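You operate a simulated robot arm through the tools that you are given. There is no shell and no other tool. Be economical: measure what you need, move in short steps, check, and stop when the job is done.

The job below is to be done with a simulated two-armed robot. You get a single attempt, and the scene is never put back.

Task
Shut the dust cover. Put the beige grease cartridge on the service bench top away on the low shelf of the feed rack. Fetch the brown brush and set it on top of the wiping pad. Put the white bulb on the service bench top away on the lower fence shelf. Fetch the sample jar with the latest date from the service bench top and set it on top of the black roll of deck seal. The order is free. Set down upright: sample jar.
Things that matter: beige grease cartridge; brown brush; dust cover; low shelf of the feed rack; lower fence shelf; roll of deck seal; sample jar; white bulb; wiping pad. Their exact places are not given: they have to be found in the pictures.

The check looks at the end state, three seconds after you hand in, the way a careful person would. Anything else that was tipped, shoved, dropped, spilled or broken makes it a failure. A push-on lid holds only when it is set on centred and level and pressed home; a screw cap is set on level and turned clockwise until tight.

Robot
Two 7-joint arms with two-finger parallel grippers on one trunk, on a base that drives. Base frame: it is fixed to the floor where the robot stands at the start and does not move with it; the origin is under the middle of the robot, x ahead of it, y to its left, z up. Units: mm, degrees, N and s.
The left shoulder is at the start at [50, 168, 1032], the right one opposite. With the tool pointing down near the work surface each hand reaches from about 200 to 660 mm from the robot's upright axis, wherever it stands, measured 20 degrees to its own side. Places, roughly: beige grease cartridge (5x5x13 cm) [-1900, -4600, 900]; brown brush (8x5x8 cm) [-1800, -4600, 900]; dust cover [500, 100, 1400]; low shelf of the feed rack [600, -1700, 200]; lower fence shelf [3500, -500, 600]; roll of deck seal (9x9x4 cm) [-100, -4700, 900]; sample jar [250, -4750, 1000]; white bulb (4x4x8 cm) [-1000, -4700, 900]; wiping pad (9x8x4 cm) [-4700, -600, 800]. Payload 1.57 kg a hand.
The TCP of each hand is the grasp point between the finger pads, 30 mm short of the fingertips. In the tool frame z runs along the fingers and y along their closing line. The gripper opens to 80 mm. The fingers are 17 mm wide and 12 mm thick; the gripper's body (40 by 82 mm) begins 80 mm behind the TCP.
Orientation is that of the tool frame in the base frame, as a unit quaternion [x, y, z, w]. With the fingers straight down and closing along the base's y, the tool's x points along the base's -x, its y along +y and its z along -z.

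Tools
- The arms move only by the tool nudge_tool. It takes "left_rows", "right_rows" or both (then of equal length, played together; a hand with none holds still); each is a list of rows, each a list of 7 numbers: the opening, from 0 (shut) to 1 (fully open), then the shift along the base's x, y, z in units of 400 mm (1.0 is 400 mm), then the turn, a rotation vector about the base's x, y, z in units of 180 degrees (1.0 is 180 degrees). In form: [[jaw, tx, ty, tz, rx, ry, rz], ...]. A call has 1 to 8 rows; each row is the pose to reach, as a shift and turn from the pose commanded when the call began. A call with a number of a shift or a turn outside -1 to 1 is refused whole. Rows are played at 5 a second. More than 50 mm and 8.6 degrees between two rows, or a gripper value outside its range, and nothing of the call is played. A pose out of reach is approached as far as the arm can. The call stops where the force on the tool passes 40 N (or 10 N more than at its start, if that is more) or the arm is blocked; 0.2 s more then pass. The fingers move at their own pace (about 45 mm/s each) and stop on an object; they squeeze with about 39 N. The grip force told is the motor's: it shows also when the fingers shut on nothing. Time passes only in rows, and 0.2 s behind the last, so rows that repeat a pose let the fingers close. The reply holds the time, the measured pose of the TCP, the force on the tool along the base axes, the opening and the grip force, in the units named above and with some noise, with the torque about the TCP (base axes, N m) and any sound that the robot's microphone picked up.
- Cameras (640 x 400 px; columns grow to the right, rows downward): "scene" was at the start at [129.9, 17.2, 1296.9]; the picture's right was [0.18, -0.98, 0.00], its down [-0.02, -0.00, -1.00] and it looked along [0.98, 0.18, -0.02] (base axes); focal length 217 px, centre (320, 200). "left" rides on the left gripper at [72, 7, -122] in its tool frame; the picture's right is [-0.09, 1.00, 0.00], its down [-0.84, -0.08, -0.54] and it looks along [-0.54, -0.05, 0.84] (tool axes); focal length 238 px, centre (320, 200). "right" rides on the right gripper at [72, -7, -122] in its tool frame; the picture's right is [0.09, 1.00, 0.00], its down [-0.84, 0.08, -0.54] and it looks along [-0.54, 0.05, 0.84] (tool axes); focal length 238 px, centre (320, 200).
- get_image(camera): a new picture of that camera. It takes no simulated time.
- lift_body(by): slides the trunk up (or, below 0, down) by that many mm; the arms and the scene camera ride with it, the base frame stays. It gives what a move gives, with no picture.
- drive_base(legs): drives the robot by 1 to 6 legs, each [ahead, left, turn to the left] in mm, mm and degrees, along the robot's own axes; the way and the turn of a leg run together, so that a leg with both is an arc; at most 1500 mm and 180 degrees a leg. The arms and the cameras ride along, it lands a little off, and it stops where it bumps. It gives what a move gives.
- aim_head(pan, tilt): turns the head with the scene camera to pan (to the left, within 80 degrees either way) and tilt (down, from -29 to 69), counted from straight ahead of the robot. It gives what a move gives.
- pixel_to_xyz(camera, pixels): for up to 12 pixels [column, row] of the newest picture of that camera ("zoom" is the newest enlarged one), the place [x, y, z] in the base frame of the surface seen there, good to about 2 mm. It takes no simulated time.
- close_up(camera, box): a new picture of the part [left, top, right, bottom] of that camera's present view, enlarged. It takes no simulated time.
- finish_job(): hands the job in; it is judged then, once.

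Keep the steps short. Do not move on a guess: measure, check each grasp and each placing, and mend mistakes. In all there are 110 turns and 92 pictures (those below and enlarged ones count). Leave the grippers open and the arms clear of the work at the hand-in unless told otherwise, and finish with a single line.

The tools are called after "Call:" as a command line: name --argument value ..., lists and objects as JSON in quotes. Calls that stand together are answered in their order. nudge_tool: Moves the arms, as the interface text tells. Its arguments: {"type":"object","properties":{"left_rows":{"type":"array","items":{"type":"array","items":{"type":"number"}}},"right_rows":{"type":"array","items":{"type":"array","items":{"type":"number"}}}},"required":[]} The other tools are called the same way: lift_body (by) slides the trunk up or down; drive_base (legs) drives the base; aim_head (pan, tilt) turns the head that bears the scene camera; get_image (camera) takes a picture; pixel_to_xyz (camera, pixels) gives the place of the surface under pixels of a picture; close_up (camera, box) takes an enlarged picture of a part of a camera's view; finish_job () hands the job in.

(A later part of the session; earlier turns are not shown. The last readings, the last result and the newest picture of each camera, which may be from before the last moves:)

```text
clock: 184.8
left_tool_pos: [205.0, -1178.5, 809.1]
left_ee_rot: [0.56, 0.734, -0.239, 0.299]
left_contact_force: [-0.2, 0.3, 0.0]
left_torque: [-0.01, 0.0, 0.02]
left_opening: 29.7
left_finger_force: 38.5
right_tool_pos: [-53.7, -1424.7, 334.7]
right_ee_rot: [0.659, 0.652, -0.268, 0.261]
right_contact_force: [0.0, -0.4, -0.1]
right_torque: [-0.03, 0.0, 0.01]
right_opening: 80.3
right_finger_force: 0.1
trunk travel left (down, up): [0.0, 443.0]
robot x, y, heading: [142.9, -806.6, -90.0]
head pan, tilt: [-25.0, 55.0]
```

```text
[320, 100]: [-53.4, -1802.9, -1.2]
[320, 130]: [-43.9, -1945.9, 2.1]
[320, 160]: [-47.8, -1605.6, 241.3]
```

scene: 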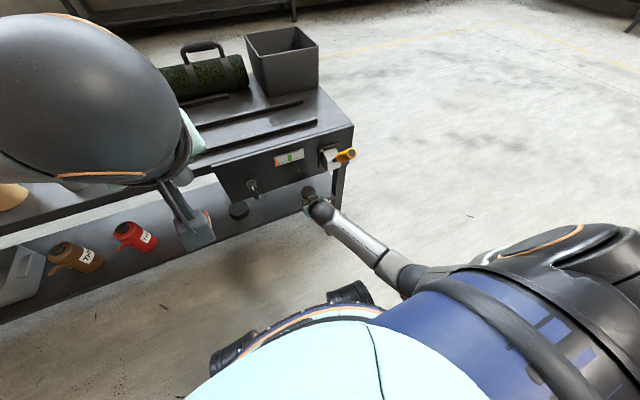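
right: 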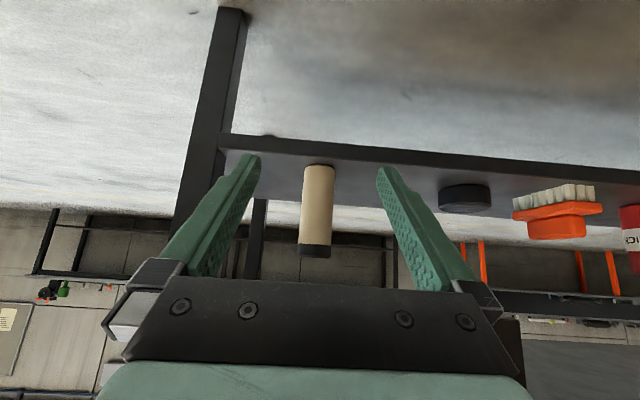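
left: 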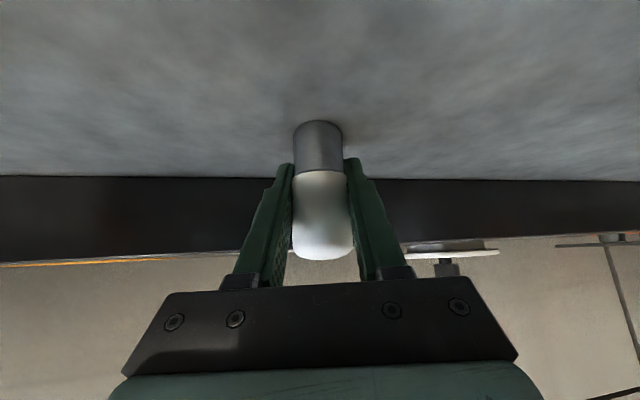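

Cartridge stands on the low shelf. I raise the right hand and trunk, turn east and look toward the fence shelf.

Call:
nudge_tool --right_rows '[[1, 0, 0.02, 0.1, 0, 0, 0], [1, 0, 0.02, 0.21, 0, 0, 0], [1, 0, 0.02, 0.32, 0, 0, 0], [1, 0, 0.02, 0.43, 0, 0, 0], [1, 0, 0.02, 0.54, 0, 0, 0], [1, 0, 0.02, 0.65, 0, 0, 0], [1, 0, 0.02, 0.76, 0, 0, 0], [1, 0, 0.02, 0.87, 0, 0, 0]]'

Call:
lift_body --by 200

Call:
drive_base --legs '[[0, 0, 90]]'

Call:
aim_head --pan 5 --tilt 8

Call:
get_image --camera "scene"

```text
clock: 186.6
left_tool_pos: [201.4, -1181.8, 805.8]
left_ee_rot: [0.563, 0.734, -0.234, 0.298]
left_contact_force: [0.2, -0.1, -0.7]
left_torque: [-0.01, 0.02, 0.01]
left_opening: 29.6
left_finger_force: 39.2
right_tool_pos: [-52.6, -1417.0, 677.0]
right_ee_rot: [0.66, 0.653, -0.264, 0.261]
right_contact_force: [-0.5, -1.2, 0.5]
right_torque: [0.03, -0.03, 0.01]
right_opening: 79.9
right_finger_force: 0.0
trunk travel left (down, up): [0.0, 443.0]
robot x, y, heading: [142.3, -806.6, -90.1]
head pan, tilt: [-25.0, 55.0]
```

```text
clock: 188.8
left_tool_pos: [202.6, -1182.2, 1007.1]
left_ee_rot: [0.563, 0.735, -0.233, 0.299]
left_contact_force: [-0.5, -0.4, -0.8]
left_torque: [-0.01, 0.0, 0.04]
left_opening: 29.8
left_finger_force: 38.9
right_tool_pos: [-53.6, -1417.1, 876.7]
right_ee_rot: [0.661, 0.653, -0.263, 0.26]
right_contact_force: [-0.3, -0.9, 0.2]
right_torque: [0.0, -0.03, -0.04]
right_opening: 80.0
right_finger_force: 0.0
trunk travel left (down, up): [-200.0, 243.0]
robot x, y, heading: [138.3, -802.3, -90.0]
head pan, tilt: [-25.0, 55.0]
```

```text
clock: 193.0
left_tool_pos: [517.1, -749.1, 1005.6]
left_ee_rot: [-0.113, 0.918, 0.042, 0.377]
left_contact_force: [-1.8, 0.4, 0.0]
left_torque: [-0.02, 0.02, 0.02]
left_opening: 29.9
left_finger_force: 39.1
right_tool_pos: [748.5, -1008.8, 877.0]
right_ee_rot: [0.014, 0.929, -0.005, 0.371]
right_contact_force: [-0.4, 0.0, 0.7]
right_torque: [-0.01, -0.01, 0.02]
right_opening: 80.0
right_finger_force: 0.1
trunk travel left (down, up): [-200.0, 243.0]
robot x, y, heading: [135.7, -805.4, -1.1]
head pan, tilt: [-25.0, 55.0]
```

```text
clock: 194.1
left_tool_pos: [517.0, -749.6, 1005.6]
left_ee_rot: [-0.114, 0.918, 0.043, 0.377]
left_contact_force: [-0.2, 0.5, -0.5]
left_torque: [-0.01, 0.0, -0.01]
left_opening: 29.6
left_finger_force: 38.7
right_tool_pos: [749.0, -1008.2, 876.8]
right_ee_rot: [0.014, 0.929, -0.006, 0.371]
right_contact_force: [-0.4, -0.2, -0.4]
right_torque: [0.0, 0.01, -0.03]
right_opening: 80.0
right_finger_force: 0.0
trunk travel left (down, up): [-200.0, 243.0]
robot x, y, heading: [141.7, -802.4, -0.8]
head pan, tilt: [5.0, 8.0]
```

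```text
23 pictures are left
```

scene: 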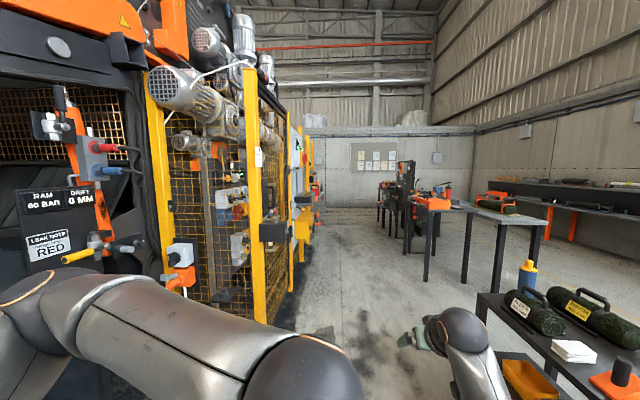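

The fence runs along the left. I measure fence and obstacles before driving down the aisle.

Call:
pixel_to_xyz --camera "scene" --pixels '[[160, 200], [256, 250], [272, 232], [298, 195], [305, 230], [318, 190], [430, 270], [388, 235], [470, 290], [302, 200]]'

Call:
close_up --camera "scene" --box '[230, 130, 350, 290]'

```text
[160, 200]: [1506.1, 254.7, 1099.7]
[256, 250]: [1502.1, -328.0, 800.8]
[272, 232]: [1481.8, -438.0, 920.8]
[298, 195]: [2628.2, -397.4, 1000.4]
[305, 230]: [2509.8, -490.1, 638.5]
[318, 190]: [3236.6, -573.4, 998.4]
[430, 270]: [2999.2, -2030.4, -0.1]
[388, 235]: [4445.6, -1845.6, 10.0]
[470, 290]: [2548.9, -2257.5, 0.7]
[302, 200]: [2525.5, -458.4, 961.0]
```

```text
2.50 times, centred on (290, 210) of scene
```

zoom: 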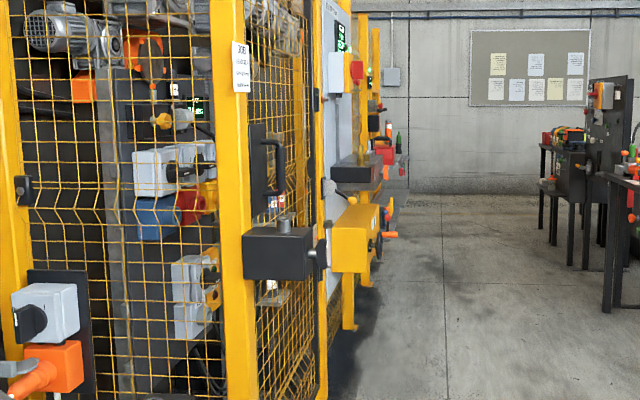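

Shelves with items show at about x≈3500 on the fence. I drive east down the aisle at y≈−950.

Call:
drive_base --legs '[[700, -130, 0], [1400, 0, 1], [700, -60, 0]]'

Call:
aim_head --pan 40 --tilt 22

Call:
get_image --camera "scene"

```text
clock: 208.1
left_tool_pos: [3337.7, -931.8, 1005.3]
left_ee_rot: [-0.128, 0.916, 0.049, 0.377]
left_contact_force: [-0.4, 0.0, 0.0]
left_torque: [0.01, -0.03, 0.02]
left_opening: 29.6
left_finger_force: 39.1
right_tool_pos: [3575.5, -1182.3, 875.9]
right_ee_rot: [0.0, 0.929, 0.0, 0.37]
right_contact_force: [-0.7, -0.6, 0.0]
right_torque: [0.03, 0.02, -0.02]
right_opening: 80.2
right_finger_force: 0.1
trunk travel left (down, up): [-200.0, 243.0]
robot x, y, heading: [2963.4, -1001.7, 0.9]
head pan, tilt: [5.0, 8.0]
```

```text
clock: 209.2
left_tool_pos: [3337.9, -931.1, 1006.5]
left_ee_rot: [-0.128, 0.916, 0.048, 0.376]
left_contact_force: [0.8, 0.0, -1.2]
left_torque: [0.01, -0.01, 0.03]
left_opening: 29.6
left_finger_force: 38.6
right_tool_pos: [3576.0, -1182.9, 876.7]
right_ee_rot: [0.0, 0.929, 0.0, 0.37]
right_contact_force: [0.6, -0.4, 0.3]
right_torque: [-0.01, 0.01, 0.03]
right_opening: 79.9
right_finger_force: 0.1
trunk travel left (down, up): [-200.0, 243.0]
robot x, y, heading: [2960.3, -999.8, 0.8]
head pan, tilt: [40.0, 22.0]
```

```text
21 pictures are left
```

scene: 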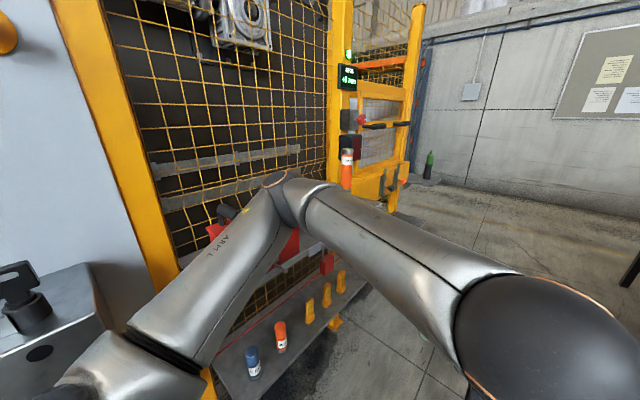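

The lower shelf with blue and orange bottles shows at (280,340). I measure shelf surface, edge, bottles and what lies above.

Call:
pixel_to_xyz --camera "scene" --pixels '[[300, 352], [225, 375], [262, 352], [345, 300], [355, 280], [251, 360], [280, 335], [310, 312], [225, 165], [285, 150], [215, 235], [270, 385]]'

Call:
drive_base --legs '[[0, 0, 90]]'

Call:
aim_head --pan -35 --tilt 28

Call:
get_image --camera "scene"

```text
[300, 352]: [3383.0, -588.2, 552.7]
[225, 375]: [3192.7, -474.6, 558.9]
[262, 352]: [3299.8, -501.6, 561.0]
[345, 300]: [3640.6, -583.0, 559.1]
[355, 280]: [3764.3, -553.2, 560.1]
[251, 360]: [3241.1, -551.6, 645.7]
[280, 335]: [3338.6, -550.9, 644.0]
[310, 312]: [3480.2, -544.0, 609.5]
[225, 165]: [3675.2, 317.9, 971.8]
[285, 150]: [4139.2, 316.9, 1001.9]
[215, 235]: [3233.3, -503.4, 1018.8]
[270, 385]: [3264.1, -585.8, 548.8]
```

```text
clock: 211.8
left_tool_pos: [3140.4, -662.8, 1006.1]
left_ee_rot: [-0.517, 0.767, 0.209, 0.317]
left_contact_force: [0.1, -0.5, -0.9]
left_torque: [0.0, 0.01, 0.01]
left_opening: 29.5
left_finger_force: 38.6
right_tool_pos: [3495.2, -639.9, 874.8]
right_ee_rot: [-0.397, 0.842, 0.147, 0.335]
right_contact_force: [2.1, -13.0, 1.9]
right_torque: [-0.16, 0.0, 0.14]
right_opening: 71.1
right_finger_force: 0.0
trunk travel left (down, up): [-200.0, 243.0]
robot x, y, heading: [2960.1, -1000.9, 52.6]
head pan, tilt: [40.0, 22.0]
stopped in leg 1: the force on the tool passed its limit (the readings are from after the stop); the commanded pose is now the measured one
```

```text
clock: 213.3
left_tool_pos: [3140.2, -662.2, 1006.5]
left_ee_rot: [-0.516, 0.768, 0.209, 0.317]
left_contact_force: [0.6, -0.9, -0.1]
left_torque: [0.01, -0.01, 0.02]
left_opening: 29.5
left_finger_force: 39.1
right_tool_pos: [3494.7, -638.2, 873.0]
right_ee_rot: [-0.4, 0.842, 0.147, 0.331]
right_contact_force: [4.9, -15.1, -5.9]
right_torque: [-0.53, -0.18, 0.11]
right_opening: 67.9
right_finger_force: 0.1
trunk travel left (down, up): [-200.0, 243.0]
robot x, y, heading: [2961.1, -994.4, 52.4]
head pan, tilt: [-35.0, 28.0]
```

```text
20 pictures are left
```

scene: 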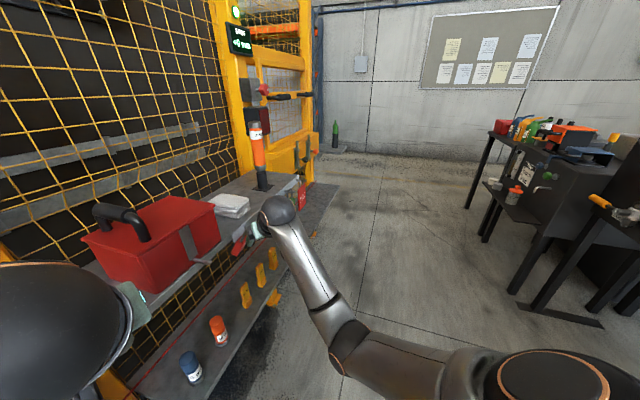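

The right hand bumped the upper shelf edge (z≈870). I turn back, then reposition farther out.

Call:
drive_base --legs '[[0, 0, -25], [-250, 0, 0]]'

Call:
close_up --camera "scene" --box '[0, 80, 400, 330]'

```text
clock: 216.4
left_tool_pos: [3045.4, -883.8, 1005.6]
left_ee_rot: [-0.339, 0.861, 0.136, 0.355]
left_contact_force: [0.5, -0.8, -1.3]
left_torque: [-0.04, -0.02, 0.0]
left_opening: 29.9
left_finger_force: 39.2
right_tool_pos: [3375.8, -1010.7, 875.3]
right_ee_rot: [-0.211, 0.907, 0.074, 0.357]
right_contact_force: [-0.1, -0.2, 0.8]
right_torque: [-0.02, 0.03, 0.01]
right_opening: 80.3
right_finger_force: 0.0
trunk travel left (down, up): [-200.0, 243.0]
robot x, y, heading: [2738.5, -1113.4, 27.6]
head pan, tilt: [-35.0, 28.0]
```

```text
1.60 times, centred on (200, 205) of scene
```

zoom: 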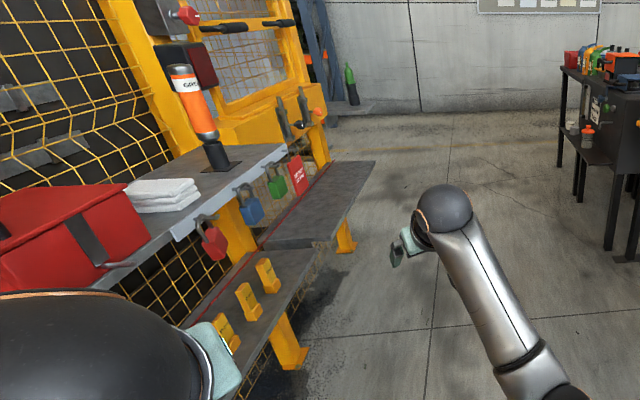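

Those are padlocks on the upper shelf; all still hanging. I retract the right hand before facing the shelf.

Call:
nudge_tool --right_rows '[[1, -0.1, -0.05, 0, 0, 0, 0], [1, -0.2, -0.1, 0, 0, 0, 0], [1, -0.3, -0.155, 0, 0, 0, 0], [1, -0.4, -0.21, 0, 0, 0, 0], [1, -0.5, -0.26, 0, 0, 0, 0]]'

Call:
drive_base --legs '[[0, 0, 62.4], [0, -690, 0]]'

Call:
aim_head --pan -10 --tilt 45

Call:
get_image --camera "scene"

```text
clock: 217.5
left_tool_pos: [3047.1, -882.3, 1006.3]
left_ee_rot: [-0.339, 0.861, 0.135, 0.354]
left_contact_force: [-0.7, -0.6, -0.2]
left_torque: [-0.01, -0.02, 0.02]
left_opening: 29.8
left_finger_force: 38.6
right_tool_pos: [3242.9, -1170.5, 885.2]
right_ee_rot: [-0.207, 0.892, -0.067, 0.397]
right_contact_force: [-0.5, -0.2, -0.2]
right_torque: [0.0, 0.0, -0.05]
right_opening: 80.1
right_finger_force: 0.0
right hand out of reach, approached as far as the arm can: row 5
trunk travel left (down, up): [-200.0, 243.0]
robot x, y, heading: [2742.2, -1113.1, 27.9]
head pan, tilt: [-35.0, 28.0]
stopped in row 5 (right hand): the arm was blocked; the commanded pose is now the measured one
```

```text
clock: 224.1
left_tool_pos: [3374.2, -739.7, 1006.2]
left_ee_rot: [0.735, -0.562, -0.299, -0.234]
left_contact_force: [0.7, -0.8, -0.3]
left_torque: [0.06, 0.02, -0.02]
left_opening: 29.7
left_finger_force: 39.8
right_tool_pos: [3720.6, -696.8, 884.9]
right_ee_rot: [-0.637, 0.657, 0.148, 0.374]
right_contact_force: [0.5, -0.6, 0.1]
right_torque: [-0.02, 0.03, -0.01]
right_opening: 80.2
right_finger_force: 0.1
trunk travel left (down, up): [-200.0, 243.0]
robot x, y, heading: [3436.2, -1114.8, 89.8]
head pan, tilt: [-35.0, 28.0]
```

```text
clock: 225.0
left_tool_pos: [3375.3, -738.6, 1006.1]
left_ee_rot: [0.735, -0.562, -0.299, -0.234]
left_contact_force: [0.1, -0.3, -0.5]
left_torque: [0.02, 0.02, -0.02]
left_opening: 29.6
left_finger_force: 39.2
right_tool_pos: [3721.3, -697.6, 884.1]
right_ee_rot: [-0.637, 0.657, 0.148, 0.374]
right_contact_force: [0.3, -0.5, 0.3]
right_torque: [-0.01, -0.01, 0.02]
right_opening: 79.9
right_finger_force: 0.1
trunk travel left (down, up): [-200.0, 243.0]
robot x, y, heading: [3435.5, -1115.0, 89.9]
head pan, tilt: [-10.0, 45.0]
```

```text
18 pictures are left
```

scene: 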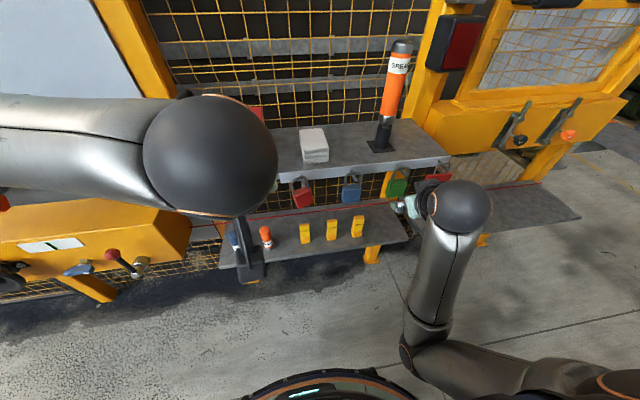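

The lower shelf runs (220–410, 205–265). Free spots: between orange bottle and first wedge, or right of the wedges. I measure.

Call:
pixel_to_xyz --camera "scene" --pixels '[[266, 232], [305, 232], [332, 228], [358, 225], [285, 245], [285, 255], [285, 230], [380, 232], [395, 225], [300, 175], [351, 188], [285, 222]]'

```text
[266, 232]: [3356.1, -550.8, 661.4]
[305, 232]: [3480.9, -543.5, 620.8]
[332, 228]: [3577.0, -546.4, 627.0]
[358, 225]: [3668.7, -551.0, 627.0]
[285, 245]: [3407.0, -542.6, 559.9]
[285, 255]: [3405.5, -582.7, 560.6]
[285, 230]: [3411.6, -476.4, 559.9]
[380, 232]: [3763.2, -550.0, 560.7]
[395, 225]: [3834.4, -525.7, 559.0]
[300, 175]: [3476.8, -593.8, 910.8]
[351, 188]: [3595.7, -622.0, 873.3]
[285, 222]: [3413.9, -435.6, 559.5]
```

Spot chosen: (3418,−540), shelf z 560. I lower the trunk by 200 and bring the left hand down in front of the shelf.

Call:
lift_body --by -200

Call:
nudge_tool --left_rows '[[0, 0.03, 0, -0.1, 0, 0, 0], [0, 0.06, 0, -0.2, 0, 0, 0], [0, 0.09, 0, -0.3, 0, 0, 0], [0, 0.1075, 0, -0.4, 0, 0, 0], [0, 0.1075, 0.1, -0.44, 0, 0, 0], [0, 0.1075, 0.2, -0.45, 0, 0, 0]]'

Call:
get_image --camera "left"

```text
clock: 227.1
left_tool_pos: [3367.0, -750.2, 825.6]
left_ee_rot: [0.734, -0.559, -0.298, -0.246]
left_contact_force: [-0.7, 0.4, 0.6]
left_torque: [0.02, 0.02, 0.02]
left_opening: 29.4
left_finger_force: 39.1
right_tool_pos: [3717.5, -704.0, 716.8]
right_ee_rot: [-0.631, 0.651, 0.152, 0.394]
right_contact_force: [0.1, 0.0, 1.3]
right_torque: [0.0, -0.02, 0.02]
right_opening: 80.1
right_finger_force: 0.0
trunk travel left (down, up): [0.0, 443.0]
robot x, y, heading: [3437.7, -1115.2, 89.9]
head pan, tilt: [-10.0, 45.0]
```

```text
clock: 228.5
left_tool_pos: [3412.1, -665.3, 647.5]
left_ee_rot: [0.735, -0.557, -0.3, -0.246]
left_contact_force: [-0.1, 0.2, -0.8]
left_torque: [-0.01, -0.02, 0.01]
left_opening: 29.6
left_finger_force: 39.2
right_tool_pos: [3717.2, -702.2, 718.0]
right_ee_rot: [-0.63, 0.651, 0.154, 0.394]
right_contact_force: [-1.1, -0.6, 0.4]
right_torque: [0.01, 0.01, -0.03]
right_opening: 80.1
right_finger_force: 0.1
trunk travel left (down, up): [0.0, 443.0]
robot x, y, heading: [3437.3, -1115.0, 90.1]
head pan, tilt: [-10.0, 45.0]
```

```text
17 pictures are left
```

left: 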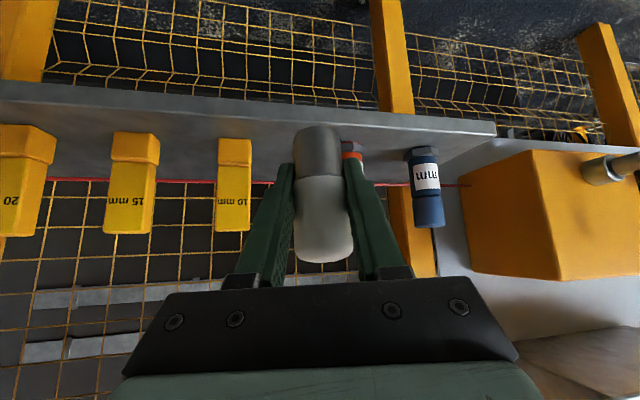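

In front of the shelf with the bulb held. Forward to (3419,−540), just above the surface.

Call:
nudge_tool --left_rows '[[0, 0.01, 0.08, -0.02, 0, 0, 0], [0, 0.017, 0.16, -0.05, 0, 0, 0], [0, 0.017, 0.24, -0.08, 0, 0, 0], [0, 0.017, 0.3125, -0.09, 0, 0, 0]]'

Call:
get_image --camera "left"

Call:
pixel_to_xyz --camera "left" --pixels '[[318, 135], [318, 160], [300, 100], [340, 100], [318, 110]]'

```text
clock: 229.7
left_tool_pos: [3419.8, -540.4, 614.4]
left_ee_rot: [0.734, -0.557, -0.3, -0.246]
left_contact_force: [-0.3, 0.1, 0.1]
left_torque: [-0.03, -0.03, 0.0]
left_opening: 29.5
left_finger_force: 38.9
right_tool_pos: [3717.5, -703.6, 718.9]
right_ee_rot: [-0.63, 0.65, 0.155, 0.395]
right_contact_force: [-0.2, 0.4, -0.1]
right_torque: [-0.02, -0.01, 0.02]
right_opening: 79.8
right_finger_force: 0.0
trunk travel left (down, up): [0.0, 443.0]
robot x, y, heading: [3439.3, -1114.8, 89.9]
head pan, tilt: [-10.0, 45.0]
stopped in row 4 (left hand): the arm was blocked; the commanded pose is now the measured one
```

```text
16 pictures are left
```

left: 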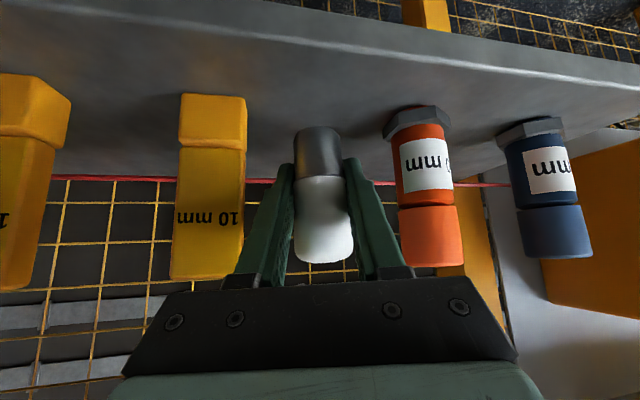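

```text
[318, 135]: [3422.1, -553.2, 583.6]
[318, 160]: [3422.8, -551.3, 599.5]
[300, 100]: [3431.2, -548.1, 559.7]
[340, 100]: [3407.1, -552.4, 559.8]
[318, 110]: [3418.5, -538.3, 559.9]
```

Position is right, spaces on both sides are fine; bulb base about 12–15 mm above the shelf. Lower gently.

Call:
nudge_tool --left_rows '[[0, 0, 0, -0.015, 0, 0, 0], [0, 0, 0, -0.028, 0, 0, 0], [0, 0, 0, -0.036, 0, 0, 0], [0, 0, 0, -0.041, 0, 0, 0]]'

Call:
get_image --camera "left"

```text
clock: 230.9
left_tool_pos: [3419.9, -540.8, 597.6]
left_ee_rot: [0.733, -0.558, -0.299, -0.247]
left_contact_force: [-0.1, 0.1, -1.1]
left_torque: [0.0, 0.01, 0.02]
left_opening: 29.9
left_finger_force: 39.2
right_tool_pos: [3716.0, -700.8, 719.3]
right_ee_rot: [-0.631, 0.65, 0.155, 0.395]
right_contact_force: [0.3, -0.4, 0.2]
right_torque: [0.0, 0.0, 0.01]
right_opening: 80.1
right_finger_force: 0.1
trunk travel left (down, up): [0.0, 443.0]
robot x, y, heading: [3437.2, -1114.1, 89.8]
head pan, tilt: [-10.0, 45.0]
stopped in row 4 (left hand): the arm was blocked; the commanded pose is now the measured one
```

```text
15 pictures are left
```

left: 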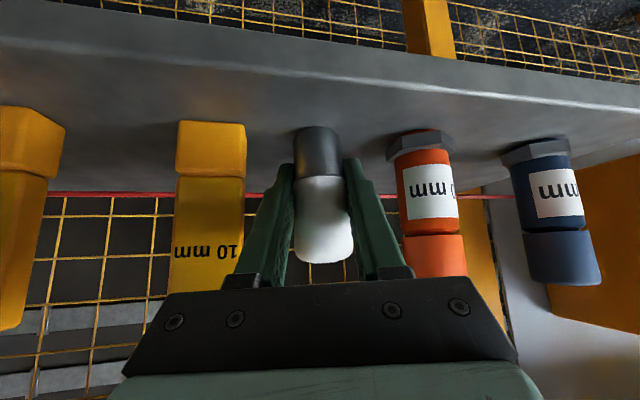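

Call:
pixel_to_xyz --camera "left" --pixels '[[318, 131], [318, 140], [318, 122], [300, 122], [335, 122]]'

Call:
nudge_tool --left_rows '[[0, 0, 0, -0.006, 0, 0, 0], [0, 0, 0, -0.012, 0, 0, 0]]'

```text
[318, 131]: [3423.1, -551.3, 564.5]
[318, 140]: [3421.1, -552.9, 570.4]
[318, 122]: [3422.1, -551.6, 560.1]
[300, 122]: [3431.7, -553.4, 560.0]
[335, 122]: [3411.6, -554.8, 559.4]
```

```text
clock: 231.5
left_tool_pos: [3421.4, -538.3, 596.8]
left_ee_rot: [0.733, -0.556, -0.303, -0.25]
left_contact_force: [-3.1, -6.3, 22.8]
left_torque: [-0.42, 0.2, 0.02]
left_opening: 29.7
left_finger_force: 39.2
right_tool_pos: [3715.6, -702.3, 720.3]
right_ee_rot: [-0.629, 0.65, 0.157, 0.396]
right_contact_force: [-0.1, 0.0, -0.4]
right_torque: [0.02, 0.03, 0.03]
right_opening: 79.8
right_finger_force: 0.0
trunk travel left (down, up): [0.0, 443.0]
robot x, y, heading: [3439.4, -1114.9, 89.9]
head pan, tilt: [-10.0, 45.0]
```

Contact made. Ease up, open to 50 mm, and retreat along the tool axis.

Call:
nudge_tool --left_rows '[[0, 0, 0, 0.004, 0, 0, 0], [0.62, 0, 0, 0.004, 0, 0, 0], [0.62, 0, 0, 0.004, 0, 0, 0], [0.62, 0.018, -0.068, 0.07, 0, 0, 0], [0.62, 0.036, -0.136, 0.12, 0, 0, 0], [0.62, 0.05, -0.23, 0.15, 0, 0, 0], [0.62, 0.05, -0.33, 0.18, 0, 0, 0], [0.62, 0.05, -0.43, 0.22, 0, 0, 0]]'

Call:
get_image --camera "left"

```text
clock: 233.3
left_tool_pos: [3369.3, -631.4, 744.5]
left_ee_rot: [0.702, -0.488, -0.439, -0.278]
left_contact_force: [-0.1, 0.4, 0.0]
left_torque: [0.0, 0.0, 0.0]
left_opening: 49.8
left_finger_force: 0.0
right_tool_pos: [3716.2, -699.7, 719.4]
right_ee_rot: [-0.63, 0.65, 0.156, 0.395]
right_contact_force: [0.5, -1.4, 0.0]
right_torque: [-0.03, 0.0, 0.0]
right_opening: 80.1
right_finger_force: 0.0
trunk travel left (down, up): [0.0, 443.0]
robot x, y, heading: [3437.6, -1113.4, 89.8]
head pan, tilt: [-10.0, 45.0]
stopped in row 8 (left hand): the arm was blocked; the commanded pose is now the measured one
```

```text
14 pictures are left
```

left: 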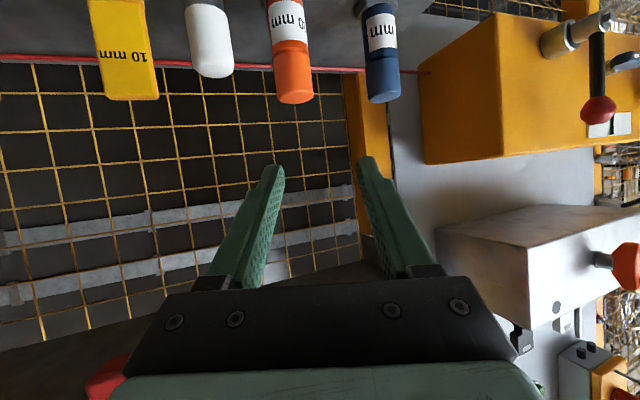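

The bulb stands upright on the lower shelf. I back off straight, then raise the trunk.

Call:
drive_base --legs '[[-180, 0, 0]]'

Call:
lift_body --by 200

Call:
aim_head --pan 0 --tilt 35

Call:
get_image --camera "scene"

```text
clock: 234.8
left_tool_pos: [3367.5, -810.8, 745.1]
left_ee_rot: [0.702, -0.487, -0.438, -0.277]
left_contact_force: [0.2, 0.3, 0.3]
left_torque: [0.0, -0.01, -0.01]
left_opening: 49.8
left_finger_force: 0.1
right_tool_pos: [3715.8, -880.7, 720.6]
right_ee_rot: [-0.629, 0.65, 0.158, 0.397]
right_contact_force: [-0.3, -0.2, -0.3]
right_torque: [0.06, 0.0, -0.03]
right_opening: 80.1
right_finger_force: 0.0
trunk travel left (down, up): [0.0, 443.0]
robot x, y, heading: [3435.3, -1294.7, 90.1]
head pan, tilt: [-10.0, 45.0]
```

```text
clock: 236.9
left_tool_pos: [3373.1, -802.0, 924.1]
left_ee_rot: [0.702, -0.494, -0.439, -0.265]
left_contact_force: [-0.1, -1.1, -0.6]
left_torque: [0.0, 0.0, 0.04]
left_opening: 49.8
left_finger_force: 0.1
right_tool_pos: [3721.4, -872.1, 896.8]
right_ee_rot: [-0.632, 0.655, 0.155, 0.385]
right_contact_force: [0.6, -0.5, -0.5]
right_torque: [0.01, 0.02, -0.02]
right_opening: 80.1
right_finger_force: 0.0
trunk travel left (down, up): [-200.0, 243.0]
robot x, y, heading: [3434.5, -1296.8, 90.1]
head pan, tilt: [-10.0, 45.0]
```

```text
clock: 237.7
left_tool_pos: [3374.2, -802.1, 924.5]
left_ee_rot: [0.702, -0.495, -0.438, -0.265]
left_contact_force: [-0.3, 0.6, -0.7]
left_torque: [0.02, 0.0, 0.02]
left_opening: 49.7
left_finger_force: 0.0
right_tool_pos: [3721.7, -872.1, 896.8]
right_ee_rot: [-0.631, 0.655, 0.156, 0.386]
right_contact_force: [-0.2, 0.1, -0.4]
right_torque: [0.0, -0.01, 0.03]
right_opening: 80.2
right_finger_force: 0.0
trunk travel left (down, up): [-200.0, 243.0]
robot x, y, heading: [3439.2, -1296.8, 90.3]
head pan, tilt: [0.0, 35.0]
```

```text
13 pictures are left
```

scene: 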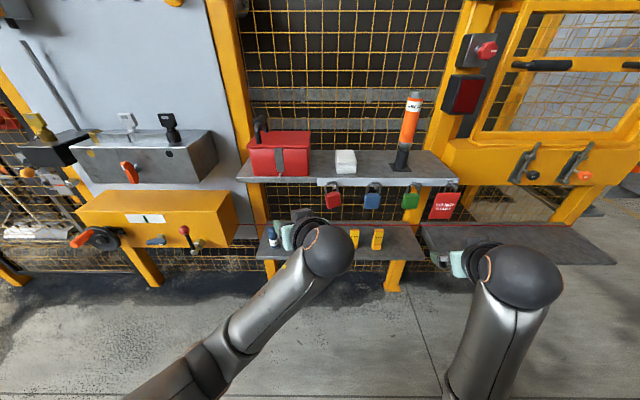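

Everything in place. Now the long drive back west and toward the bench for the brush.

Call:
drive_base --legs '[[0, 0, 89.7], [1500, -290, 0], [1500, 0, 0], [1450, 0, 0], [0, 0, 90], [1400, -400, 0]]'

```text
refused: leg 2 is longer than a leg can be; nothing moved
```

Call:
drive_base --legs '[[0, 0, 89.7], [1440, -290, 0], [1500, 0, 0], [1500, 0, 0], [0, 0, 90], [1400, -400, 0]]'

```text
clock: 273.5
left_tool_pos: [-1419.1, -2813.9, 923.8]
left_ee_rot: [0.506, 0.693, -0.273, 0.434]
left_contact_force: [-0.9, -0.5, 0.3]
left_torque: [0.03, 0.02, -0.01]
left_opening: 49.8
left_finger_force: 0.1
right_tool_pos: [-1764.5, -2732.8, 896.6]
right_ee_rot: [0.665, 0.621, -0.387, 0.15]
right_contact_force: [0.3, 1.1, -0.8]
right_torque: [-0.02, -0.03, -0.01]
right_opening: 79.9
right_finger_force: 0.2
trunk travel left (down, up): [-200.0, 243.0]
robot x, y, heading: [-1465.0, -2319.8, -92.1]
head pan, tilt: [0.0, 35.0]
```

Continue to the bench in front of the brush, then turn the right hand straight down.

Call:
drive_base --legs '[[1450, -110, 2.1], [170, -40, 0]]'

Call:
nudge_tool --right_rows '[[1, 0, 0, 0.04, 0.0415, -0.0183, 0.0034], [1, 0, 0, 0.08, 0.083, -0.0366, 0.0068], [1, 0, 0, 0.12, 0.1245, -0.055, 0.0102], [1, 0, 0, 0.16, 0.166, -0.0733, 0.0136], [1, 0, 0, 0.2, 0.2075, -0.0916, 0.017], [1, 0, 0, 0.24, 0.249, -0.1099, 0.0204]]'

Call:
aim_head --pan -12 --tilt 40

Call:
get_image --camera "scene"

```text
clock: 281.9
left_tool_pos: [-1554.9, -4439.2, 923.7]
left_ee_rot: [0.489, 0.705, -0.263, 0.441]
left_contact_force: [-0.8, 0.0, 0.3]
left_torque: [0.01, -0.01, 0.01]
left_opening: 49.7
left_finger_force: 0.0
right_tool_pos: [-1904.4, -4374.1, 896.9]
right_ee_rot: [0.65, 0.637, -0.384, 0.159]
right_contact_force: [1.1, 0.4, -0.5]
right_torque: [0.0, -0.02, 0.0]
right_opening: 79.7
right_finger_force: 0.0
trunk travel left (down, up): [-200.0, 243.0]
robot x, y, heading: [-1629.5, -3945.1, -89.2]
head pan, tilt: [0.0, 35.0]
```

```text
clock: 282.3
left_tool_pos: [-1556.1, -4437.9, 924.7]
left_ee_rot: [0.488, 0.705, -0.263, 0.442]
left_contact_force: [0.3, 0.6, -0.2]
left_torque: [-0.01, 0.02, -0.02]
left_opening: 49.7
left_finger_force: 0.0
right_tool_pos: [-1990.4, -4361.0, 925.1]
right_ee_rot: [0.668, 0.614, -0.42, 0.029]
right_contact_force: [-0.3, -0.5, 0.5]
right_torque: [0.01, 0.0, -0.02]
right_opening: 79.9
right_finger_force: 0.0
right hand out of reach, approached as far as the arm can: row 1, 2
trunk travel left (down, up): [-200.0, 243.0]
robot x, y, heading: [-1625.0, -3950.7, -89.3]
head pan, tilt: [0.0, 35.0]
stopped in row 2 (right hand): the arm was blocked; the commanded pose is now the measured one
```

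```text
clock: 283.0
left_tool_pos: [-1556.3, -4439.4, 924.5]
left_ee_rot: [0.489, 0.705, -0.263, 0.441]
left_contact_force: [-0.7, -0.2, -0.3]
left_torque: [-0.01, -0.05, -0.01]
left_opening: 49.5
left_finger_force: 0.0
right_tool_pos: [-1989.7, -4362.7, 925.0]
right_ee_rot: [0.667, 0.615, -0.418, 0.03]
right_contact_force: [-0.6, 0.7, -0.9]
right_torque: [-0.02, -0.02, -0.01]
right_opening: 79.9
right_finger_force: 0.1
trunk travel left (down, up): [-200.0, 243.0]
robot x, y, heading: [-1625.5, -3941.5, -89.2]
head pan, tilt: [-12.0, 40.0]
```

```text
12 pictures are left
```

scene: 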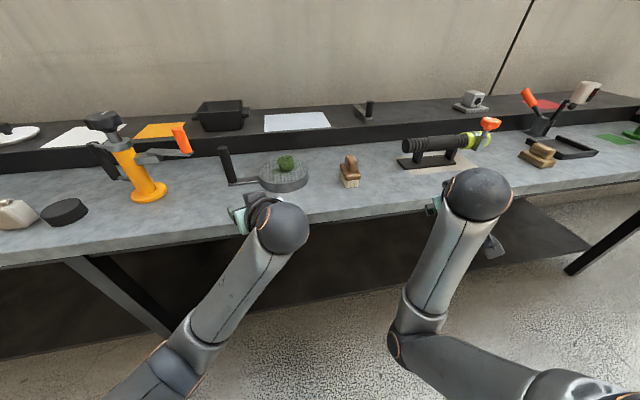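

The right arm is contorted at its limit. The left arm is freer, so I use it: turn the left hand straight down while rising.

Call:
nudge_tool --left_rows '[[1, 0, 0, 0.05, 0.0419, 0.0106, -0.0128], [1, 0, 0, 0.1, 0.0838, 0.0213, -0.0256], [1, 0, 0, 0.15, 0.1256, 0.0319, -0.0385], [1, 0, 0, 0.2, 0.1675, 0.0425, -0.0513], [1, 0, 0, 0.25, 0.2094, 0.0531, -0.0641], [1, 0, 0, 0.3, 0.2512, 0.0638, -0.077], [1, 0, 0, 0.35, 0.2931, 0.0744, -0.0898], [1, 0, 0, 0.4, 0.335, 0.085, -0.1026]]'

Call:
pixel_to_xyz --camera "scene" --pixels '[[349, 160], [349, 170], [341, 172], [358, 175], [350, 184]]'

```text
clock: 283.5
left_tool_pos: [-1461.0, -4459.0, 929.0]
left_ee_rot: [0.495, 0.725, -0.139, 0.458]
left_contact_force: [-0.3, -0.2, -0.6]
left_torque: [-0.01, 0.0, 0.01]
left_opening: 80.2
left_finger_force: 0.1
left hand out of reach, approached as far as the arm can: row 2
right_tool_pos: [-1992.1, -4361.7, 925.5]
right_ee_rot: [0.667, 0.615, -0.419, 0.03]
right_contact_force: [0.3, -0.1, 0.1]
right_torque: [0.01, 0.03, 0.03]
right_opening: 80.1
right_finger_force: 0.2
trunk travel left (down, up): [-200.0, 243.0]
robot x, y, heading: [-1624.3, -3944.1, -89.4]
head pan, tilt: [-12.0, 40.0]
stopped in row 2 (left hand): the arm was blocked; the commanded pose is now the measured one
```

```text
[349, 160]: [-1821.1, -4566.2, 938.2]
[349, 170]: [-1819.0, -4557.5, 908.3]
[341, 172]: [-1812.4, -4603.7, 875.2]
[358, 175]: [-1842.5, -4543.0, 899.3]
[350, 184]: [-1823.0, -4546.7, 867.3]
```

Both arms are near a fold limit. I back off from the bench so I can unfold them in free space by extending forward and up.

Call:
drive_base --legs '[[-400, 0, 0]]'

Call:
nudge_tool --left_rows '[[1, 0, -0.08, 0.03, 0, 0, 0], [1, 0, -0.16, 0.07, 0, 0, 0], [1, 0, -0.24, 0.12, 0, 0, 0], [1, 0, -0.3, 0.2, 0, 0, 0], [1, 0, -0.3, 0.3, 0, 0, 0], [1, 0, -0.3, 0.4, 0, 0, 0]]' --right_rows '[[1, 0, -0.08, 0.03, 0, 0, 0], [1, 0, -0.16, 0.07, 0, 0, 0], [1, 0, -0.24, 0.12, 0, 0, 0], [1, 0, -0.3, 0.2, 0, 0, 0], [1, 0, -0.3, 0.3, 0, 0, 0], [1, 0, -0.3, 0.4, 0, 0, 0]]'

Call:
get_image --camera "scene"

```text
clock: 286.1
left_tool_pos: [-1466.4, -4053.6, 928.6]
left_ee_rot: [0.494, 0.727, -0.138, 0.458]
left_contact_force: [0.3, -0.2, 0.5]
left_torque: [0.01, -0.01, 0.01]
left_opening: 79.9
left_finger_force: 0.0
right_tool_pos: [-1996.4, -3957.3, 925.5]
right_ee_rot: [0.666, 0.617, -0.418, 0.029]
right_contact_force: [-0.6, -0.3, -0.3]
right_torque: [-0.03, -0.04, -0.03]
right_opening: 80.0
right_finger_force: 0.0
trunk travel left (down, up): [-200.0, 243.0]
robot x, y, heading: [-1632.1, -3540.9, -89.1]
head pan, tilt: [-12.0, 40.0]
```

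```text
clock: 287.4
left_tool_pos: [-1466.0, -4174.6, 1090.3]
left_ee_rot: [0.493, 0.726, -0.138, 0.458]
left_contact_force: [-1.3, -0.4, -0.2]
left_torque: [-0.01, 0.02, 0.05]
left_opening: 80.0
left_finger_force: 0.1
right_tool_pos: [-1996.2, -4076.8, 1085.7]
right_ee_rot: [0.667, 0.616, -0.419, 0.03]
right_contact_force: [-0.4, 0.4, 0.8]
right_torque: [0.0, 0.03, -0.01]
right_opening: 79.9
right_finger_force: 0.1
trunk travel left (down, up): [-200.0, 243.0]
robot x, y, heading: [-1625.9, -3542.9, -89.0]
head pan, tilt: [-12.0, 40.0]
```

```text
11 pictures are left
```

scene: 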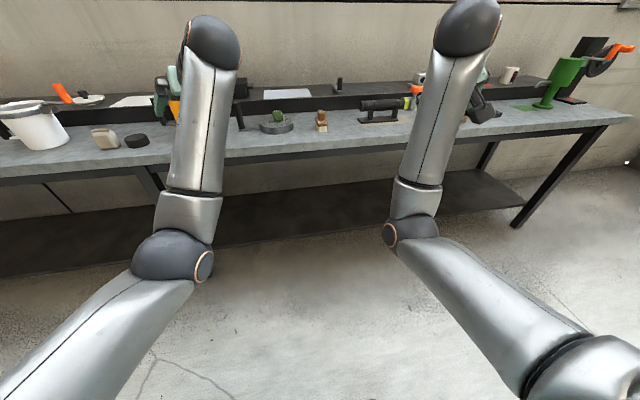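

Both arms are free again. I orient the left hand to the 45° forward pitch and drive back in front of the brush.

Call:
nudge_tool --left_rows '[[1, 0, 0, 0, 0.0098, 0.0239, -0.039], [1, 0, 0, 0, 0.0197, 0.0479, -0.0781], [1, 0, 0, 0, 0.0295, 0.0718, -0.1171], [1, 0, 0, 0, 0.0393, 0.0957, -0.1561], [1, 0, 0, 0, 0.0393, 0.0957, -0.1561]]'

Call:
drive_base --legs '[[0, -340, -0.9], [270, 0, 0]]'

Call:
get_image --camera "left"

```text
clock: 288.6
left_tool_pos: [-1467.4, -4173.4, 1088.9]
left_ee_rot: [0.656, 0.651, -0.273, 0.266]
left_contact_force: [-0.6, 0.8, -0.2]
left_torque: [0.02, 0.02, -0.03]
left_opening: 80.3
left_finger_force: 0.1
right_tool_pos: [-1995.5, -4077.3, 1085.0]
right_ee_rot: [0.666, 0.617, -0.419, 0.03]
right_contact_force: [-0.3, -0.5, 0.4]
right_torque: [-0.01, -0.01, 0.0]
right_opening: 80.1
right_finger_force: 0.1
trunk travel left (down, up): [-200.0, 243.0]
robot x, y, heading: [-1634.4, -3538.0, -89.0]
head pan, tilt: [-12.0, 40.0]
```

```text
clock: 292.4
left_tool_pos: [-1813.0, -4446.6, 1088.7]
left_ee_rot: [0.66, 0.648, -0.274, 0.265]
left_contact_force: [0.2, 0.0, -0.9]
left_torque: [0.0, -0.01, -0.02]
left_opening: 80.0
left_finger_force: 0.0
right_tool_pos: [-2342.0, -4341.5, 1083.9]
right_ee_rot: [0.671, 0.611, -0.419, 0.027]
right_contact_force: [1.2, -0.1, 0.2]
right_torque: [-0.01, -0.02, 0.0]
right_opening: 80.1
right_finger_force: 0.1
trunk travel left (down, up): [-200.0, 243.0]
robot x, y, heading: [-1969.8, -3812.4, -90.0]
head pan, tilt: [-12.0, 40.0]
```

```text
10 pictures are left
```

left: 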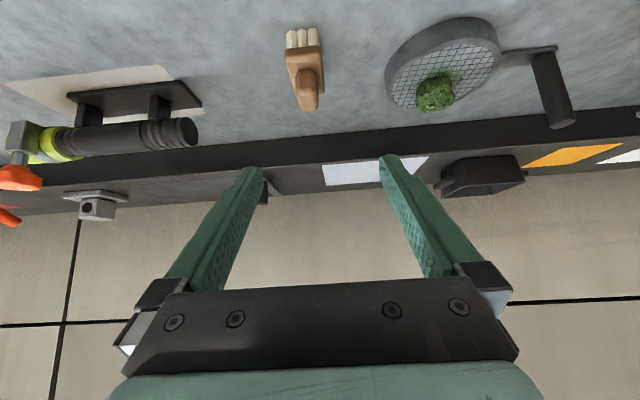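

Brush is straight ahead at (309,75). I approach along the tool axis, grip the body, lift, and check.

Call:
nudge_tool --left_rows '[[1, -0.012, -0.055, -0.09, 0, 0, 0], [1, -0.024, -0.11, -0.18, 0, 0, 0], [1, -0.035, -0.169, -0.275, 0, 0, 0], [1, -0.035, -0.23, -0.34, 0, 0, 0], [1, -0.035, -0.29, -0.4, 0, 0, 0], [1, -0.035, -0.346, -0.457, 0, 0, 0], [0, -0.035, -0.346, -0.457, 0, 0, 0], [0, -0.035, -0.346, -0.457, 0, 0, 0]]'

Call:
nudge_tool --left_rows '[[0, 0, 0, 0, 0, 0, 0], [0, 0, 0, 0, 0, 0, 0], [0, 0, 0, 0.04, 0, 0, 0], [0, 0, 0, 0.1, 0, 0, 0], [0, 0, 0, 0.18, 0, 0, 0], [0, 0, 0.03, 0.27, 0, 0, 0], [0, 0, 0.1, 0.34, 0, 0, 0]]'

Call:
get_image --camera "left"

```text
clock: 294.2
left_tool_pos: [-1825.5, -4583.2, 906.7]
left_ee_rot: [0.66, 0.647, -0.275, 0.264]
left_contact_force: [-0.3, -0.3, 0.8]
left_torque: [-0.12, -0.01, -0.02]
left_opening: 44.9
left_finger_force: 10.1
left hand out of reach, approached as far as the arm can: row 6
right_tool_pos: [-2340.9, -4342.1, 1085.4]
right_ee_rot: [0.672, 0.611, -0.418, 0.027]
right_contact_force: [-1.1, 0.2, -0.2]
right_torque: [-0.04, -0.02, -0.04]
right_opening: 80.0
right_finger_force: 0.1
trunk travel left (down, up): [-200.0, 243.0]
robot x, y, heading: [-1968.3, -3812.6, -89.9]
head pan, tilt: [-12.0, 40.0]
```

```text
clock: 295.8
left_tool_pos: [-1826.5, -4543.2, 1041.5]
left_ee_rot: [0.66, 0.648, -0.273, 0.265]
left_contact_force: [-0.3, 0.0, -1.8]
left_torque: [0.0, 0.0, -0.01]
left_opening: 44.2
left_finger_force: 39.1
left hand out of reach, approached as far as the arm can: row 3, 4, 5, 6
right_tool_pos: [-2343.1, -4341.7, 1085.3]
right_ee_rot: [0.671, 0.611, -0.419, 0.026]
right_contact_force: [1.0, -0.5, 0.7]
right_torque: [-0.01, 0.04, 0.03]
right_opening: 79.8
right_finger_force: 0.0
trunk travel left (down, up): [-200.0, 243.0]
robot x, y, heading: [-1964.9, -3810.2, -89.9]
head pan, tilt: [-12.0, 40.0]
```

```text
9 pictures are left
```

left: 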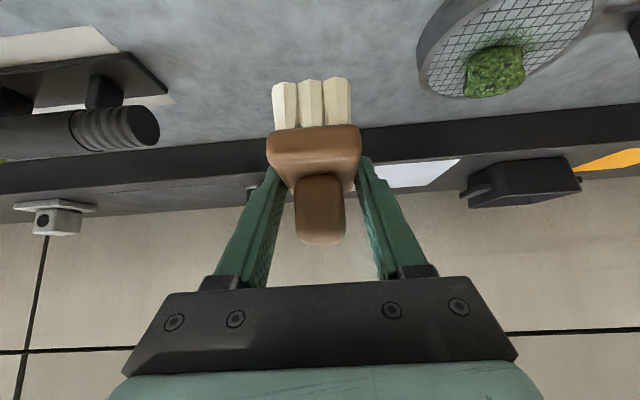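

Brush held level (44 mm, base 47 mm below TCP). I drive toward the wiping pad in the west and look ahead.

Call:
drive_base --legs '[[-600, 0, 0], [0, 0, -90], [0, -1500, 0], [0, -1250, 0], [1000, 0, 0]]'

Call:
aim_head --pan 0 --tilt 18

Call:
get_image --camera "scene"

Call:
pixel_to_xyz --camera "scene" --pixels '[[320, 200], [300, 210], [340, 210], [320, 220], [280, 200], [360, 200], [320, 240], [260, 220], [380, 220], [240, 200], [400, 200], [320, 180]]'

```text
clock: 320.7
left_tool_pos: [-3685.3, -620.9, 1041.0]
left_ee_rot: [0.925, -0.006, -0.381, -0.005]
left_contact_force: [0.1, 0.5, -1.3]
left_torque: [-0.01, -0.01, -0.01]
left_opening: 44.1
left_finger_force: 38.9
right_tool_pos: [-3486.1, -103.9, 1084.8]
right_ee_rot: [0.907, -0.039, -0.316, -0.276]
right_contact_force: [0.0, -0.9, -0.4]
right_torque: [0.02, -0.01, -0.02]
right_opening: 79.9
right_finger_force: 0.1
trunk travel left (down, up): [-200.0, 243.0]
robot x, y, heading: [-2952.7, -472.8, -179.5]
head pan, tilt: [-12.0, 40.0]
```

```text
clock: 321.5
left_tool_pos: [-3685.2, -621.9, 1043.6]
left_ee_rot: [0.925, -0.005, -0.381, -0.005]
left_contact_force: [0.3, -0.7, -1.1]
left_torque: [0.0, 0.0, 0.0]
left_opening: 44.1
left_finger_force: 39.0
right_tool_pos: [-3487.4, -105.7, 1084.7]
right_ee_rot: [0.907, -0.039, -0.317, -0.276]
right_contact_force: [-0.6, -0.2, 0.3]
right_torque: [-0.03, 0.0, 0.01]
right_opening: 79.9
right_finger_force: 0.0
trunk travel left (down, up): [-200.0, 243.0]
robot x, y, heading: [-2946.3, -474.9, -179.2]
head pan, tilt: [0.0, 18.0]
```

```text
8 pictures are left
```

scene: 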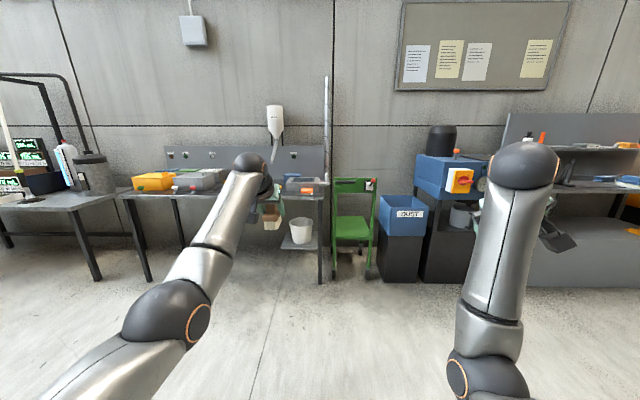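

```text
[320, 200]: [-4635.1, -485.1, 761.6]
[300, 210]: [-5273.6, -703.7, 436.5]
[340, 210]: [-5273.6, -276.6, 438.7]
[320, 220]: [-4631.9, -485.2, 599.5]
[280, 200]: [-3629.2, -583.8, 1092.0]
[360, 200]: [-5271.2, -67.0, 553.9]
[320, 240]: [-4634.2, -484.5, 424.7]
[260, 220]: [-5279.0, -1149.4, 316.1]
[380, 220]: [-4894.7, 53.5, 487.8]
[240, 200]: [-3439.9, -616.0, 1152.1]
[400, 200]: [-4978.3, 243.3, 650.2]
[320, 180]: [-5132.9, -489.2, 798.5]
```

The bench edge is at x≈−4632, top ≈800. I drive closer and get a close view of the pad area with a grid of measurements.

Call:
drive_base --legs '[[820, 0, -0.8]]'

Call:
aim_head --pan 5 --tilt 32

Call:
get_image --camera "scene"

Call:
get_image --camera "left"

Call:
pixel_to_xyz --camera "left" --pixels '[[230, 60], [260, 60], [290, 60], [320, 60], [350, 60], [380, 60], [230, 100], [260, 100], [380, 100], [400, 60], [300, 40], [340, 40]]'

```text
clock: 325.9
left_tool_pos: [-4510.1, -623.4, 1041.4]
left_ee_rot: [0.924, -0.008, -0.382, -0.006]
left_contact_force: [-0.3, 0.9, -0.4]
left_torque: [0.02, 0.02, 0.02]
left_opening: 44.3
left_finger_force: 39.1
right_tool_pos: [-4309.2, -109.7, 1084.1]
right_ee_rot: [0.907, -0.042, -0.315, -0.277]
right_contact_force: [1.1, 0.6, 1.1]
right_torque: [0.06, 0.0, 0.0]
right_opening: 79.9
right_finger_force: 0.0
trunk travel left (down, up): [-200.0, 243.0]
robot x, y, heading: [-3777.0, -479.5, -179.6]
head pan, tilt: [0.0, 18.0]
```

```text
clock: 326.7
left_tool_pos: [-4509.3, -623.3, 1042.5]
left_ee_rot: [0.925, -0.009, -0.381, -0.007]
left_contact_force: [-0.4, 0.4, -0.7]
left_torque: [-0.02, -0.02, -0.01]
left_opening: 44.2
left_finger_force: 39.5
right_tool_pos: [-4307.4, -108.3, 1086.1]
right_ee_rot: [0.907, -0.041, -0.315, -0.277]
right_contact_force: [0.0, 0.9, 0.0]
right_torque: [0.0, -0.03, -0.02]
right_opening: 79.9
right_finger_force: 0.0
trunk travel left (down, up): [-200.0, 243.0]
robot x, y, heading: [-3777.0, -478.3, -179.8]
head pan, tilt: [5.0, 32.0]
```

```text
7 pictures are left
```

scene: 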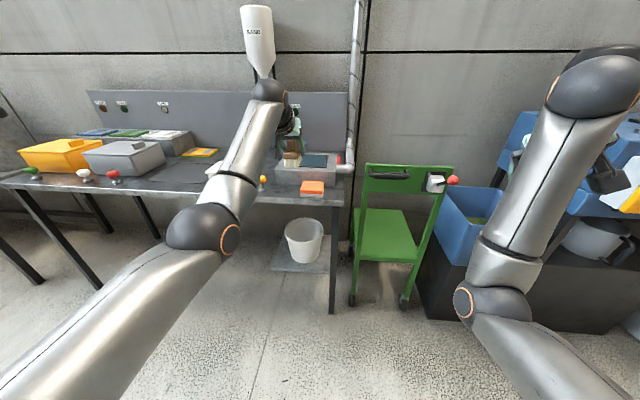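

```text
6 pictures are left
```

left: 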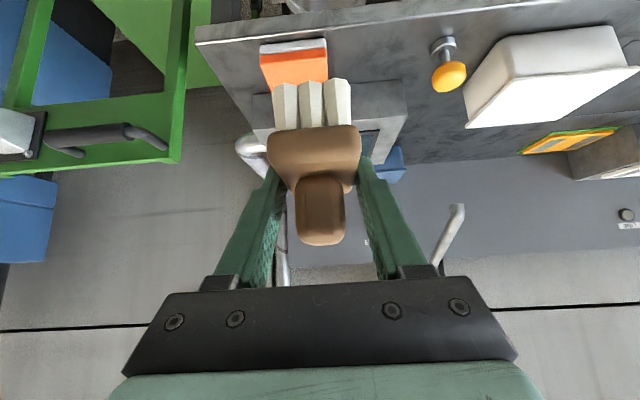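

```text
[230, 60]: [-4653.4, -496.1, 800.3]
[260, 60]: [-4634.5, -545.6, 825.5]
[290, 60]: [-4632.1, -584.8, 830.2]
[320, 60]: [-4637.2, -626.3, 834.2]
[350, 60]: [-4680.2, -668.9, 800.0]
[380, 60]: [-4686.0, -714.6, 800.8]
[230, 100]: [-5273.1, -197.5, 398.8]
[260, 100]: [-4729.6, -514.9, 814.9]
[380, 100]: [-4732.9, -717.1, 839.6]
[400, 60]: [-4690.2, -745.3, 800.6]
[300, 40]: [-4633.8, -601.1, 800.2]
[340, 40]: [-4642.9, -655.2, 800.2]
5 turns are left
```

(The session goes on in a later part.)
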